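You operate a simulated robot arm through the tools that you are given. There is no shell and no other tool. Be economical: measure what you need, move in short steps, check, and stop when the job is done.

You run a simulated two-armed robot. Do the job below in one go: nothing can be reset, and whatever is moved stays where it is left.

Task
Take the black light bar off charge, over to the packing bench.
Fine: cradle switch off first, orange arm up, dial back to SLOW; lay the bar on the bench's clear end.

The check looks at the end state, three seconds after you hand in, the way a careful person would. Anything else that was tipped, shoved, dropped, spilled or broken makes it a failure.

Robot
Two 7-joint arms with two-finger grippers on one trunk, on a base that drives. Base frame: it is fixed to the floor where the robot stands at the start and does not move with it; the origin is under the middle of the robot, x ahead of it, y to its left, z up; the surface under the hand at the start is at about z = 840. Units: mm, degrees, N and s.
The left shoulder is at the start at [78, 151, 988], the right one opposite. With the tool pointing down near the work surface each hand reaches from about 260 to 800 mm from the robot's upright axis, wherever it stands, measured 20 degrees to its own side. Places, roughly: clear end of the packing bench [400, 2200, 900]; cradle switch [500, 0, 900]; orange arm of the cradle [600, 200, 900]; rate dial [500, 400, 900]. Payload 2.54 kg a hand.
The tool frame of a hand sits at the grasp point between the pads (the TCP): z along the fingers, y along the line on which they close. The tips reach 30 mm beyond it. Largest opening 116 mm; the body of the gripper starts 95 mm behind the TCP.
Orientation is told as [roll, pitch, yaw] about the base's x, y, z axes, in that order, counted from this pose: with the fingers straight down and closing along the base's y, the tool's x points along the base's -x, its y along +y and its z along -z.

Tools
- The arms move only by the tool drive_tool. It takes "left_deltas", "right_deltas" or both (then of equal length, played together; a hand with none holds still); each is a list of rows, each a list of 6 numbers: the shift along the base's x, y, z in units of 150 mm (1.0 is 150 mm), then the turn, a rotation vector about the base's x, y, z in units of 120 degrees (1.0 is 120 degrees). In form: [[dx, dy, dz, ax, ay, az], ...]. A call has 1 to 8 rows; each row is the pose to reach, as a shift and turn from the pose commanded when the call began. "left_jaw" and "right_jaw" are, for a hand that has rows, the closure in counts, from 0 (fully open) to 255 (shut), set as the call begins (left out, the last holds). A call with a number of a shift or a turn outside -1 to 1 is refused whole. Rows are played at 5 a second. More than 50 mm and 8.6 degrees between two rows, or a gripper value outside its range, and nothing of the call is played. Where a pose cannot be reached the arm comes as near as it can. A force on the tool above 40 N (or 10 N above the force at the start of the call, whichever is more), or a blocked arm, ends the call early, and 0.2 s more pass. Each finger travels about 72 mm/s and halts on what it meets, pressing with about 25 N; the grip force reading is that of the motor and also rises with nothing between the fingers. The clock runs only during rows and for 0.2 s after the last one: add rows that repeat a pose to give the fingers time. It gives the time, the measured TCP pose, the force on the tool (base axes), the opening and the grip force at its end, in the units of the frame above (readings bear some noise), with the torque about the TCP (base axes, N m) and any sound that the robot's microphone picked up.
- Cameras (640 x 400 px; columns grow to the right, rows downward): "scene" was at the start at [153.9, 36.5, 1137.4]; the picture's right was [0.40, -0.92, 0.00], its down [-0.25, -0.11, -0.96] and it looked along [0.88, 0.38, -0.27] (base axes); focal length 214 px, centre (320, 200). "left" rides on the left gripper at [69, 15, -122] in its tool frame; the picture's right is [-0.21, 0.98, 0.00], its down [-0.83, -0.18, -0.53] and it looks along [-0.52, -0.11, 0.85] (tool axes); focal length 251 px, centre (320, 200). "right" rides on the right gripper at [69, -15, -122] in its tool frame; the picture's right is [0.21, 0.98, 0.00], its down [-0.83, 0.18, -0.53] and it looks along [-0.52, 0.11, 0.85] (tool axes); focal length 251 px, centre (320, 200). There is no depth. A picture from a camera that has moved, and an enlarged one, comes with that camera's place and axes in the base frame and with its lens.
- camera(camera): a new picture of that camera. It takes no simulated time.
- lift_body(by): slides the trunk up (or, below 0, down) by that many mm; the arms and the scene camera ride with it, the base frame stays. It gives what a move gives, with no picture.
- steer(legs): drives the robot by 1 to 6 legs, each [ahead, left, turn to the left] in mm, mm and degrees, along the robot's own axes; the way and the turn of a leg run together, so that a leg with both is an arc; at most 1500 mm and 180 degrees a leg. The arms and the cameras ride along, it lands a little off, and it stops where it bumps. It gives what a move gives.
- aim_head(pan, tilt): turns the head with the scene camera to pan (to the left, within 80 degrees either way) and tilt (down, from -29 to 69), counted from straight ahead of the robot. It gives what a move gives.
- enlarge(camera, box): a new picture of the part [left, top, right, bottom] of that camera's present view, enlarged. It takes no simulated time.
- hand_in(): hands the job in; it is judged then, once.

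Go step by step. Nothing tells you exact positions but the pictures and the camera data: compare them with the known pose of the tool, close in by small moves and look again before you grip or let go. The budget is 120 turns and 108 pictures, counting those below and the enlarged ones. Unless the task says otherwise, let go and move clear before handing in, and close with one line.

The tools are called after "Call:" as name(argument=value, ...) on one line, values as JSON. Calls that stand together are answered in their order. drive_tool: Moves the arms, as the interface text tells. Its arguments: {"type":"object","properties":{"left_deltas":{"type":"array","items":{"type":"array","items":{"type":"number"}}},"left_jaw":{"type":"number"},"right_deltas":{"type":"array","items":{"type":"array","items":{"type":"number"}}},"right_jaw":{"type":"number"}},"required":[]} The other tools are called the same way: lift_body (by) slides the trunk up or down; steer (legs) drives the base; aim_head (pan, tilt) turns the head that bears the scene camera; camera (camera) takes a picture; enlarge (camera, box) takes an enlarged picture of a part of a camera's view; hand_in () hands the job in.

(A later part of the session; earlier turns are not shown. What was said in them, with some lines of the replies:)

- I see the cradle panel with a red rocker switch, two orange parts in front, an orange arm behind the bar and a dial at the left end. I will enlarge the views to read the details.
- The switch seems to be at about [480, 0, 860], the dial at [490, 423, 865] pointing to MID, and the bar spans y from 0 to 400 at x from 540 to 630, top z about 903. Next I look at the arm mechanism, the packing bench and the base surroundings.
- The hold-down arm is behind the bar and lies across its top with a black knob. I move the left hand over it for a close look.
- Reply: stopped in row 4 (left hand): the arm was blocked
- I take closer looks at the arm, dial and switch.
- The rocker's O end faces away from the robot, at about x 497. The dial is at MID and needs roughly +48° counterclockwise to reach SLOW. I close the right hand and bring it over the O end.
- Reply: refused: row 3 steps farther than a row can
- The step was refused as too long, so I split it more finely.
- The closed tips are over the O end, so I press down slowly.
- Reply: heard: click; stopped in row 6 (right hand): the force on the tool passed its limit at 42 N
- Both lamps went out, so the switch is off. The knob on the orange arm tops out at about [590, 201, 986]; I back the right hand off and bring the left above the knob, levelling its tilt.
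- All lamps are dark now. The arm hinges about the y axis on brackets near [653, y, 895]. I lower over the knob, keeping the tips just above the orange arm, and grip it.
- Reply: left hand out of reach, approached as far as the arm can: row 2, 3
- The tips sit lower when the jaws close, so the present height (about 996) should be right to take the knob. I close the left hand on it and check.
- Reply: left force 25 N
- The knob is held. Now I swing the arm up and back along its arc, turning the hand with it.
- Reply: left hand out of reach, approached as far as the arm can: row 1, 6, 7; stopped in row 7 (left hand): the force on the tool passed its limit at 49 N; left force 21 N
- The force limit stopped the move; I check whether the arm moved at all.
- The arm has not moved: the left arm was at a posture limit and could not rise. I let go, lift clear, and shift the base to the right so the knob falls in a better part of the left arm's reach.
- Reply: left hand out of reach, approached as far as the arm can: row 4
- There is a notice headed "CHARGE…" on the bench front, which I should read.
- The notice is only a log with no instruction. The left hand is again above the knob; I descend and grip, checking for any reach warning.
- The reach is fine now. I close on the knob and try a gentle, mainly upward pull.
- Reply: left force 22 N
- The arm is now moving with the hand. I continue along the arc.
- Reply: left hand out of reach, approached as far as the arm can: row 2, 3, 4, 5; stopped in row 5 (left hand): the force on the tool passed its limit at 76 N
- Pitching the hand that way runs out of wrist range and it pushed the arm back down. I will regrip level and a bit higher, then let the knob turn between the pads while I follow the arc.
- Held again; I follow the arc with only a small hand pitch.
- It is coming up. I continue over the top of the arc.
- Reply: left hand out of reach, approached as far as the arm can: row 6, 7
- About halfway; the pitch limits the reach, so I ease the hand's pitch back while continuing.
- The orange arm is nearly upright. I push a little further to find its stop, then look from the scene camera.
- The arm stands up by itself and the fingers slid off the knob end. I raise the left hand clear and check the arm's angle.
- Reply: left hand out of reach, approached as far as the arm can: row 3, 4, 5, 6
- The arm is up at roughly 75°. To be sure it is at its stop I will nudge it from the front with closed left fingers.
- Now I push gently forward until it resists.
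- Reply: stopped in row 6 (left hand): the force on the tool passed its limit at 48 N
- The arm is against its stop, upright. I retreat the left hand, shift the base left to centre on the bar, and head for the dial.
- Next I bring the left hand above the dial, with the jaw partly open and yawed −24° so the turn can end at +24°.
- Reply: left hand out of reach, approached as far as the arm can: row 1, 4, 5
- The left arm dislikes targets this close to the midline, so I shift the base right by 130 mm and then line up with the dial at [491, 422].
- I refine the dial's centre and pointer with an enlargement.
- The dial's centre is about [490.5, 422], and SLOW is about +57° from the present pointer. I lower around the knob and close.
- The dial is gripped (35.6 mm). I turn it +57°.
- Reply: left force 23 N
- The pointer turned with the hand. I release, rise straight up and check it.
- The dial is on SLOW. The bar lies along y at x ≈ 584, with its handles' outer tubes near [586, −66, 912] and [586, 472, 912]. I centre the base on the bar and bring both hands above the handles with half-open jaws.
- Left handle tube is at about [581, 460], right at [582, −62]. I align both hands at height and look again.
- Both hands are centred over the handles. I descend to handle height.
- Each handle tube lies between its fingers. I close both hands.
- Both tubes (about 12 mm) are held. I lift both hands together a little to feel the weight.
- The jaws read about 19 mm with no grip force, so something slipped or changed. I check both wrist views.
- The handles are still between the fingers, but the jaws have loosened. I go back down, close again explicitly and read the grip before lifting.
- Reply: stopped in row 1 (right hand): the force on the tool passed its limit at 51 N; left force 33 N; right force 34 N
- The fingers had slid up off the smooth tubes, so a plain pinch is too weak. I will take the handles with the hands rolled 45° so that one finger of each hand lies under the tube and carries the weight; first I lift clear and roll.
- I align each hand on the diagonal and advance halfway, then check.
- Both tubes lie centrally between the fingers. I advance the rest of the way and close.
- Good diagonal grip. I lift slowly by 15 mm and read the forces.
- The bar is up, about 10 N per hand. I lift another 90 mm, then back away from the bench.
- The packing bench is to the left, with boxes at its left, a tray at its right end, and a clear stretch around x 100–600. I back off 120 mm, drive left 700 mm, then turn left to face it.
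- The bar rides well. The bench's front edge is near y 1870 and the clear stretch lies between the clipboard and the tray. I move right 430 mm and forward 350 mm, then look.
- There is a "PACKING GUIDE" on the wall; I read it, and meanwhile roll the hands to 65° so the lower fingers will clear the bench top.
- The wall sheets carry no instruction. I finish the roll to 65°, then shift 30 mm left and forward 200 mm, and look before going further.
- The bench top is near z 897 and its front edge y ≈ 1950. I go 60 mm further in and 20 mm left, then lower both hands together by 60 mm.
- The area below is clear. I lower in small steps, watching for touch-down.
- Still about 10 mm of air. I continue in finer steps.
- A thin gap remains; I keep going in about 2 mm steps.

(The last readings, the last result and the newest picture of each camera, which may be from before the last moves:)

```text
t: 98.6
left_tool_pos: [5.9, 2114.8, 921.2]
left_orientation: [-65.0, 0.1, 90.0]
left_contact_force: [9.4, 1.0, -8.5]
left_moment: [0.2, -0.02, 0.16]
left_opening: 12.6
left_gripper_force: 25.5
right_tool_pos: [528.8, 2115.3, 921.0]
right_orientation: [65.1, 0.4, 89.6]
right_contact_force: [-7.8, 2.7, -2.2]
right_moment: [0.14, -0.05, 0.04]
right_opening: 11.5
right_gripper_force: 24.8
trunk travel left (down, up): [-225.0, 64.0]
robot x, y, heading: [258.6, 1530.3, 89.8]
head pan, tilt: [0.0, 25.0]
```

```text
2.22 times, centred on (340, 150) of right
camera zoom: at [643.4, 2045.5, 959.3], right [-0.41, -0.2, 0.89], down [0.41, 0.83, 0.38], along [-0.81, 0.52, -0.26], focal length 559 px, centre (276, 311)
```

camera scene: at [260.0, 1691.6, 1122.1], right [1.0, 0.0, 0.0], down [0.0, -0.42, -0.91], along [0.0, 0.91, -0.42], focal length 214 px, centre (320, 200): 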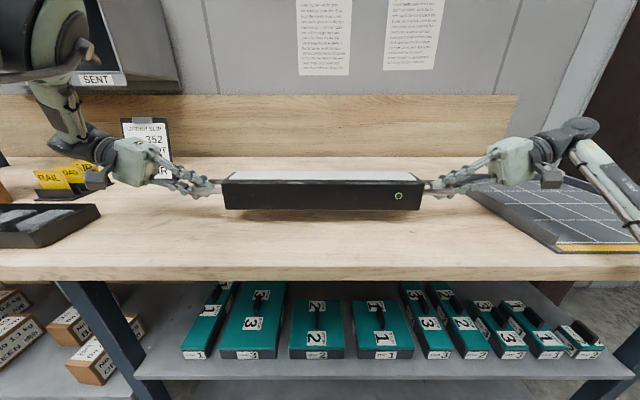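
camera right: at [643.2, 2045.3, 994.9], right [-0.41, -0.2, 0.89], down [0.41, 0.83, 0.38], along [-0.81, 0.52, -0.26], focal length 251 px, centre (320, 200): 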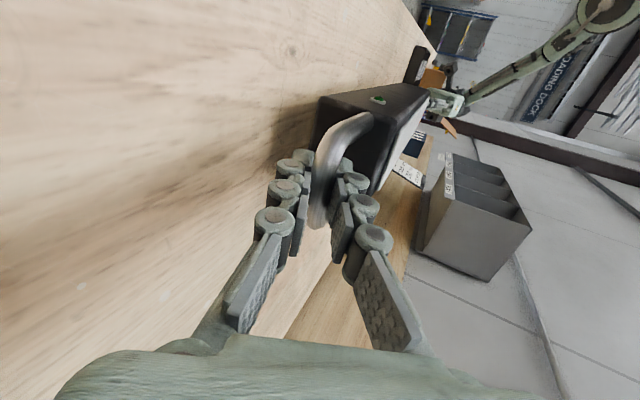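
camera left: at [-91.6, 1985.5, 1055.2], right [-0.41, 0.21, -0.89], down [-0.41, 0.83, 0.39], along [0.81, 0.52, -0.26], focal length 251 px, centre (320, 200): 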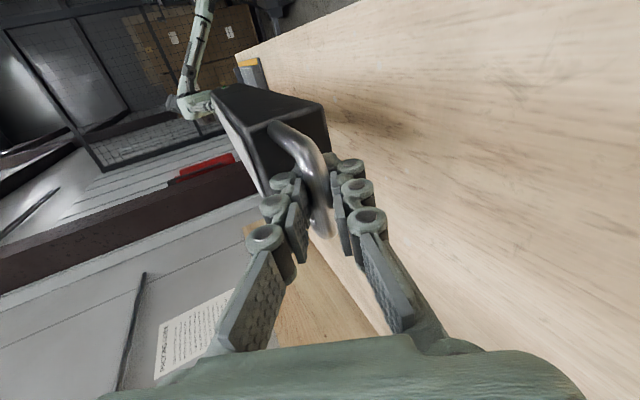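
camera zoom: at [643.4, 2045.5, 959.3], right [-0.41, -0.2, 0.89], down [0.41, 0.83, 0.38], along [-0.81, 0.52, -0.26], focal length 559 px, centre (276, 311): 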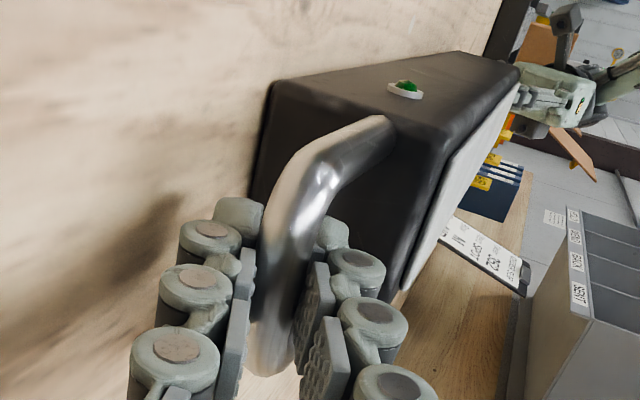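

The right side has begun to touch down. One more small step for the left.

Call:
drive_tool(left_deltas=[[0, 0, -0.012, 0, 0, 0], [0, 0, -0.02, 0, 0, 0]], right_deltas=[[0, 0, -0.003, 0, 0, 0], [0, 0, -0.005, 0, 0, 0]])

Call:
enlarge(camera="left", box=[220, 60, 460, 240])

```text
t: 99.2
left_tool_pos: [4.1, 2113.3, 918.9]
left_orientation: [-64.9, -0.1, 90.1]
left_contact_force: [6.9, 4.7, -1.8]
left_moment: [0.4, 0.0, 0.47]
left_opening: 12.8
left_gripper_force: 25.4
right_tool_pos: [527.4, 2114.4, 921.4]
right_orientation: [65.1, 0.4, 89.5]
right_contact_force: [-7.8, 4.4, 4.0]
right_moment: [0.62, 0.02, 0.16]
right_opening: 11.3
right_gripper_force: 24.6
trunk travel left (down, up): [-225.0, 64.0]
robot x, y, heading: [257.7, 1532.6, 90.0]
head pan, tilt: [0.0, 25.0]
```

```text
2.22 times, centred on (340, 150) of left
camera zoom: at [-111.3, 2044.2, 957.1], right [-0.41, 0.21, -0.89], down [-0.41, 0.82, 0.39], along [0.81, 0.52, -0.25], focal length 559 px, centre (276, 311)
```

zoom: 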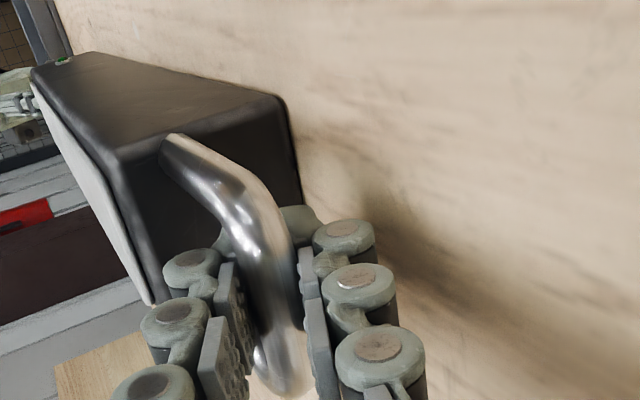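

Both hands are nearly unloaded. I open the jaws just a little and check.

Call:
drive_tool(left_deltas=[[0, 0, 0, 0, 0, 0], [0, 0, 0, 0, 0, 0]], left_jaw=205, right_deltas=[[0, 0, 0, 0, 0, 0], [0, 0, 0, 0, 0, 0]], right_jaw=205)

Call:
enlarge(camera="scene", box=[150, 140, 510, 260])

Call:
enlarge(camera="right", box=[220, 60, 460, 240])

```text
t: 99.8
left_tool_pos: [4.8, 2111.9, 919.5]
left_orientation: [-64.9, 0.1, 90.1]
left_contact_force: [-0.3, -0.3, -0.6]
left_moment: [0.01, -0.03, 0.02]
left_opening: 22.8
left_gripper_force: 0.0
right_tool_pos: [527.5, 2113.5, 918.7]
right_orientation: [65.0, 0.6, 89.6]
right_contact_force: [-0.1, -0.6, 0.4]
right_moment: [0.02, 0.02, -0.02]
right_opening: 22.8
right_gripper_force: 0.1
trunk travel left (down, up): [-225.0, 64.0]
robot x, y, heading: [261.6, 1527.7, 89.9]
head pan, tilt: [0.0, 25.0]
```

```text
1.78 times, centred on (330, 200) of scene
camera zoom: at [260.0, 1689.7, 1122.5], right [1.0, 0.0, 0.0], down [0.0, -0.42, -0.91], along [0.0, 0.91, -0.42], focal length 381 px, centre (302, 200)
```

zoom: 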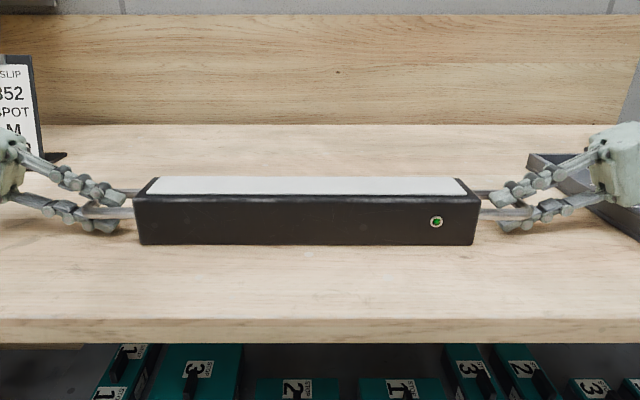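

```text
2.22 times, centred on (340, 150) of right
camera zoom: at [643.8, 2044.7, 958.0], right [-0.41, -0.2, 0.89], down [0.41, 0.83, 0.38], along [-0.81, 0.52, -0.26], focal length 559 px, centre (276, 311)
```

zoom: 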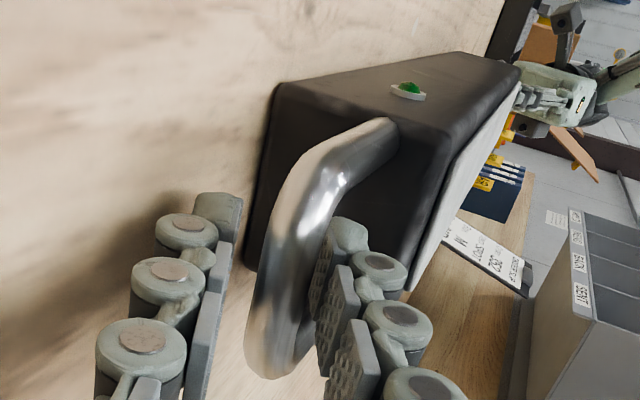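

The bar rests on the bench with no load on either hand. I withdraw each hand outward and up along its own finger direction.

Call:
drive_tool(left_deltas=[[-0.055, 0, 0.027, 0, 0, 0], [-0.11, 0, 0.053, 0, 0, 0], [-0.165, 0, 0.08, 0, 0, 0], [-0.22, 0, 0.106, 0, 0, 0], [-0.275, 0, 0.133, 0, 0, 0]], right_deltas=[[0.055, 0, 0.029, 0, 0, 0], [0.11, 0, 0.056, 0, 0, 0], [0.165, 0, 0.084, 0, 0, 0], [0.22, 0, 0.112, 0, 0, 0], [0.275, 0, 0.14, 0, 0, 0]])

Call:
camera(camera="scene")

Call:
camera(camera="right")

```text
t: 101.0
left_tool_pos: [-37.8, 2112.6, 937.9]
left_orientation: [-64.9, 0.1, 90.1]
left_contact_force: [0.5, 0.7, -1.5]
left_moment: [0.0, 0.02, -0.01]
left_opening: 23.0
left_gripper_force: 0.1
right_tool_pos: [568.9, 2114.2, 938.9]
right_orientation: [64.9, 0.5, 89.6]
right_contact_force: [-0.4, 0.1, -1.0]
right_moment: [-0.03, -0.02, 0.0]
right_opening: 22.7
right_gripper_force: 0.1
trunk travel left (down, up): [-225.0, 64.0]
robot x, y, heading: [259.7, 1528.7, 90.1]
head pan, tilt: [0.0, 25.0]
```

```text
9 pictures are left
camera scene: at [259.9, 1689.7, 1122.5], right [1.0, 0.0, 0.0], down [0.0, -0.42, -0.91], along [0.0, 0.91, -0.42], focal length 214 px, centre (320, 200)
```

scene: 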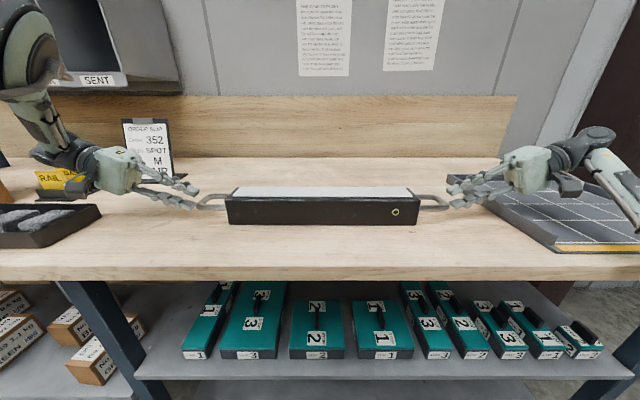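

```text
8 pictures are left
camera right: at [684.9, 2044.5, 978.8], right [-0.41, -0.2, 0.89], down [0.41, 0.83, 0.38], along [-0.81, 0.52, -0.26], focal length 251 px, centre (320, 200)
```

right: 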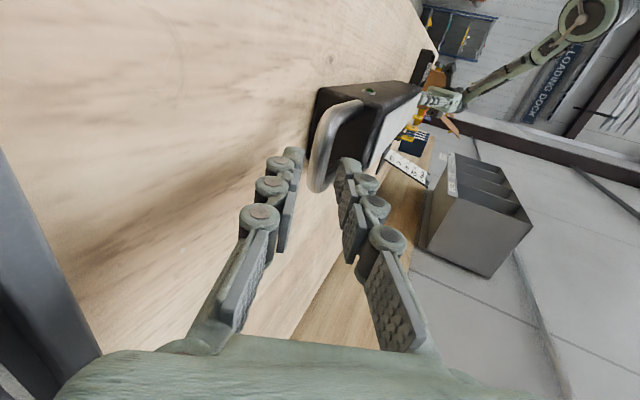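

Both hands are off the handles. I lift them a little, then back the robot away.

Call:
drive_tool(left_deltas=[[-0.03, 0, 0.1, 0, 0, 0], [-0.03, 0, 0.3, 0, 0, 0], [-0.03, 0, 0.5, 0, 0, 0]], right_deltas=[[0.03, 0, 0.1, 0, 0, 0], [0.03, 0, 0.3, 0, 0, 0], [0.03, 0, 0.5, 0, 0, 0]])

Call:
steer(legs=[[-350, 0, 0]])

Call:
camera(camera="scene")

Call:
aim_head(pan=-80, tilt=20)

Call:
camera(camera="scene")

```text
t: 101.8
left_tool_pos: [-40.4, 2112.5, 1014.0]
left_orientation: [-65.0, 0.0, 90.1]
left_contact_force: [-0.4, 0.0, 0.4]
left_moment: [0.02, 0.0, -0.01]
left_opening: 22.6
left_gripper_force: 0.0
right_tool_pos: [572.6, 2113.9, 1016.7]
right_orientation: [65.0, 0.6, 89.7]
right_contact_force: [-0.4, 0.1, 0.3]
right_moment: [0.0, 0.0, 0.01]
right_opening: 22.6
right_gripper_force: 0.1
trunk travel left (down, up): [-225.0, 64.0]
robot x, y, heading: [262.3, 1528.0, 90.1]
head pan, tilt: [0.0, 25.0]
```

```text
t: 104.1
left_tool_pos: [-42.1, 1761.3, 1014.2]
left_orientation: [-65.0, 0.1, 90.4]
left_contact_force: [-0.7, -0.7, -0.2]
left_moment: [0.0, 0.0, -0.01]
left_opening: 22.9
left_gripper_force: 0.0
right_tool_pos: [570.4, 1764.9, 1015.8]
right_orientation: [65.0, 0.6, 89.8]
right_contact_force: [-0.9, 0.0, 0.8]
right_moment: [0.04, 0.02, -0.01]
right_opening: 22.8
right_gripper_force: 0.1
trunk travel left (down, up): [-225.0, 64.0]
robot x, y, heading: [261.9, 1180.8, 90.3]
head pan, tilt: [0.0, 25.0]
```

```text
7 pictures are left
camera scene: at [260.1, 1339.3, 1122.6], right [1.0, 0.0, 0.0], down [0.0, -0.42, -0.91], along [0.0, 0.91, -0.42], focal length 214 px, centre (320, 200)
```

scene: 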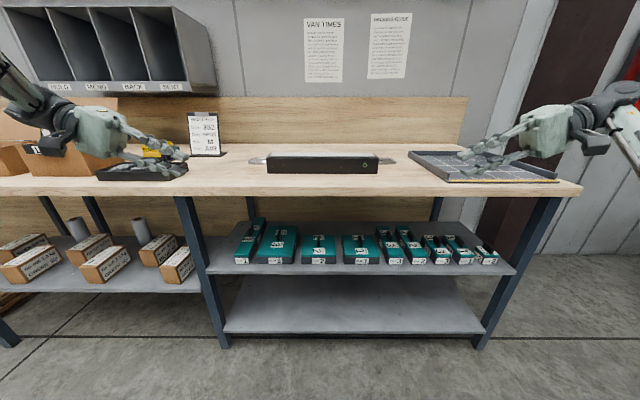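

```text
t: 105.6
left_tool_pos: [-41.3, 1762.6, 1013.0]
left_orientation: [-65.0, 0.1, 90.4]
left_contact_force: [1.0, 0.0, -0.3]
left_moment: [0.01, 0.03, -0.01]
left_opening: 22.9
left_gripper_force: 0.0
right_tool_pos: [571.7, 1765.3, 1014.4]
right_orientation: [65.0, 0.6, 89.8]
right_contact_force: [-0.6, -0.5, 0.1]
right_moment: [-0.03, 0.01, -0.01]
right_opening: 22.7
right_gripper_force: 0.0
trunk travel left (down, up): [-225.0, 64.0]
robot x, y, heading: [262.7, 1181.3, 89.9]
head pan, tilt: [-80.0, 20.0]
```

```text
6 pictures are left
camera scene: at [352.1, 1264.1, 1130.6], right [0.18, -0.98, 0.0], down [-0.34, -0.06, -0.94], along [0.92, 0.17, -0.34], focal length 214 px, centre (320, 200)
```

scene: 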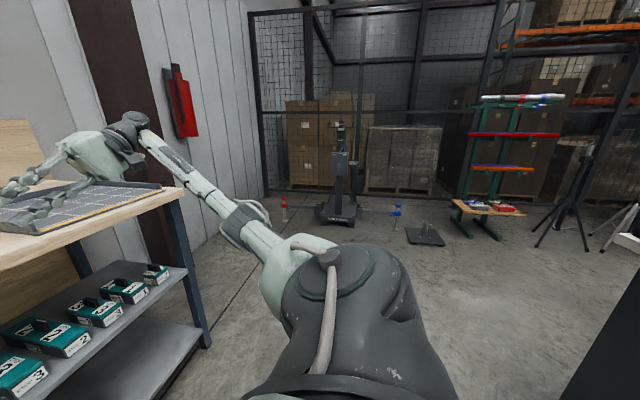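

The bar lies on the bench's clear stretch and nothing there looks disturbed. As a last check I turn partway to look back at the cradle.

Call:
steer(legs=[[-100, 0, 0], [0, 0, -45]])

Call:
enlarge(camera="scene", box=[200, 150, 640, 400])

```text
t: 108.9
left_tool_pos: [452.4, 1708.5, 1013.8]
left_orientation: [-64.9, 0.2, 45.9]
left_contact_force: [0.5, 0.2, 0.1]
left_moment: [0.01, -0.01, -0.01]
left_opening: 22.6
left_gripper_force: 0.1
right_tool_pos: [894.0, 1281.9, 1014.9]
right_orientation: [65.1, 0.6, 45.4]
right_contact_force: [-1.0, -0.4, -0.3]
right_moment: [0.04, 0.02, 0.02]
right_opening: 22.6
right_gripper_force: 0.1
trunk travel left (down, up): [-225.0, 64.0]
robot x, y, heading: [256.9, 1081.7, 45.7]
head pan, tilt: [-80.0, 20.0]
```

```text
1.45 times, centred on (420, 275) of scene
camera zoom: at [385.7, 1077.1, 1130.6], right [-0.56, -0.83, 0.0], down [-0.28, 0.19, -0.94], along [0.78, -0.53, -0.34], focal length 312 px, centre (174, 91)
```

zoom: 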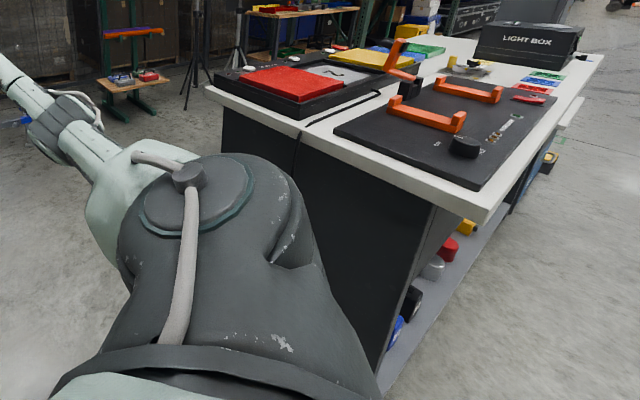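

The orange arm is still up, the cradle is empty, and the switch end, tiles and slide holder look undisturbed. The bar lies on the clear end of the packing bench and both hands are clear, so I hand in.

Call:
hand_in()

```text
The job is handed in.
```

The cradle switch is off, the orange arm is up, the dial is on SLOW, and the black light bar lies on the packing bench's clear end.
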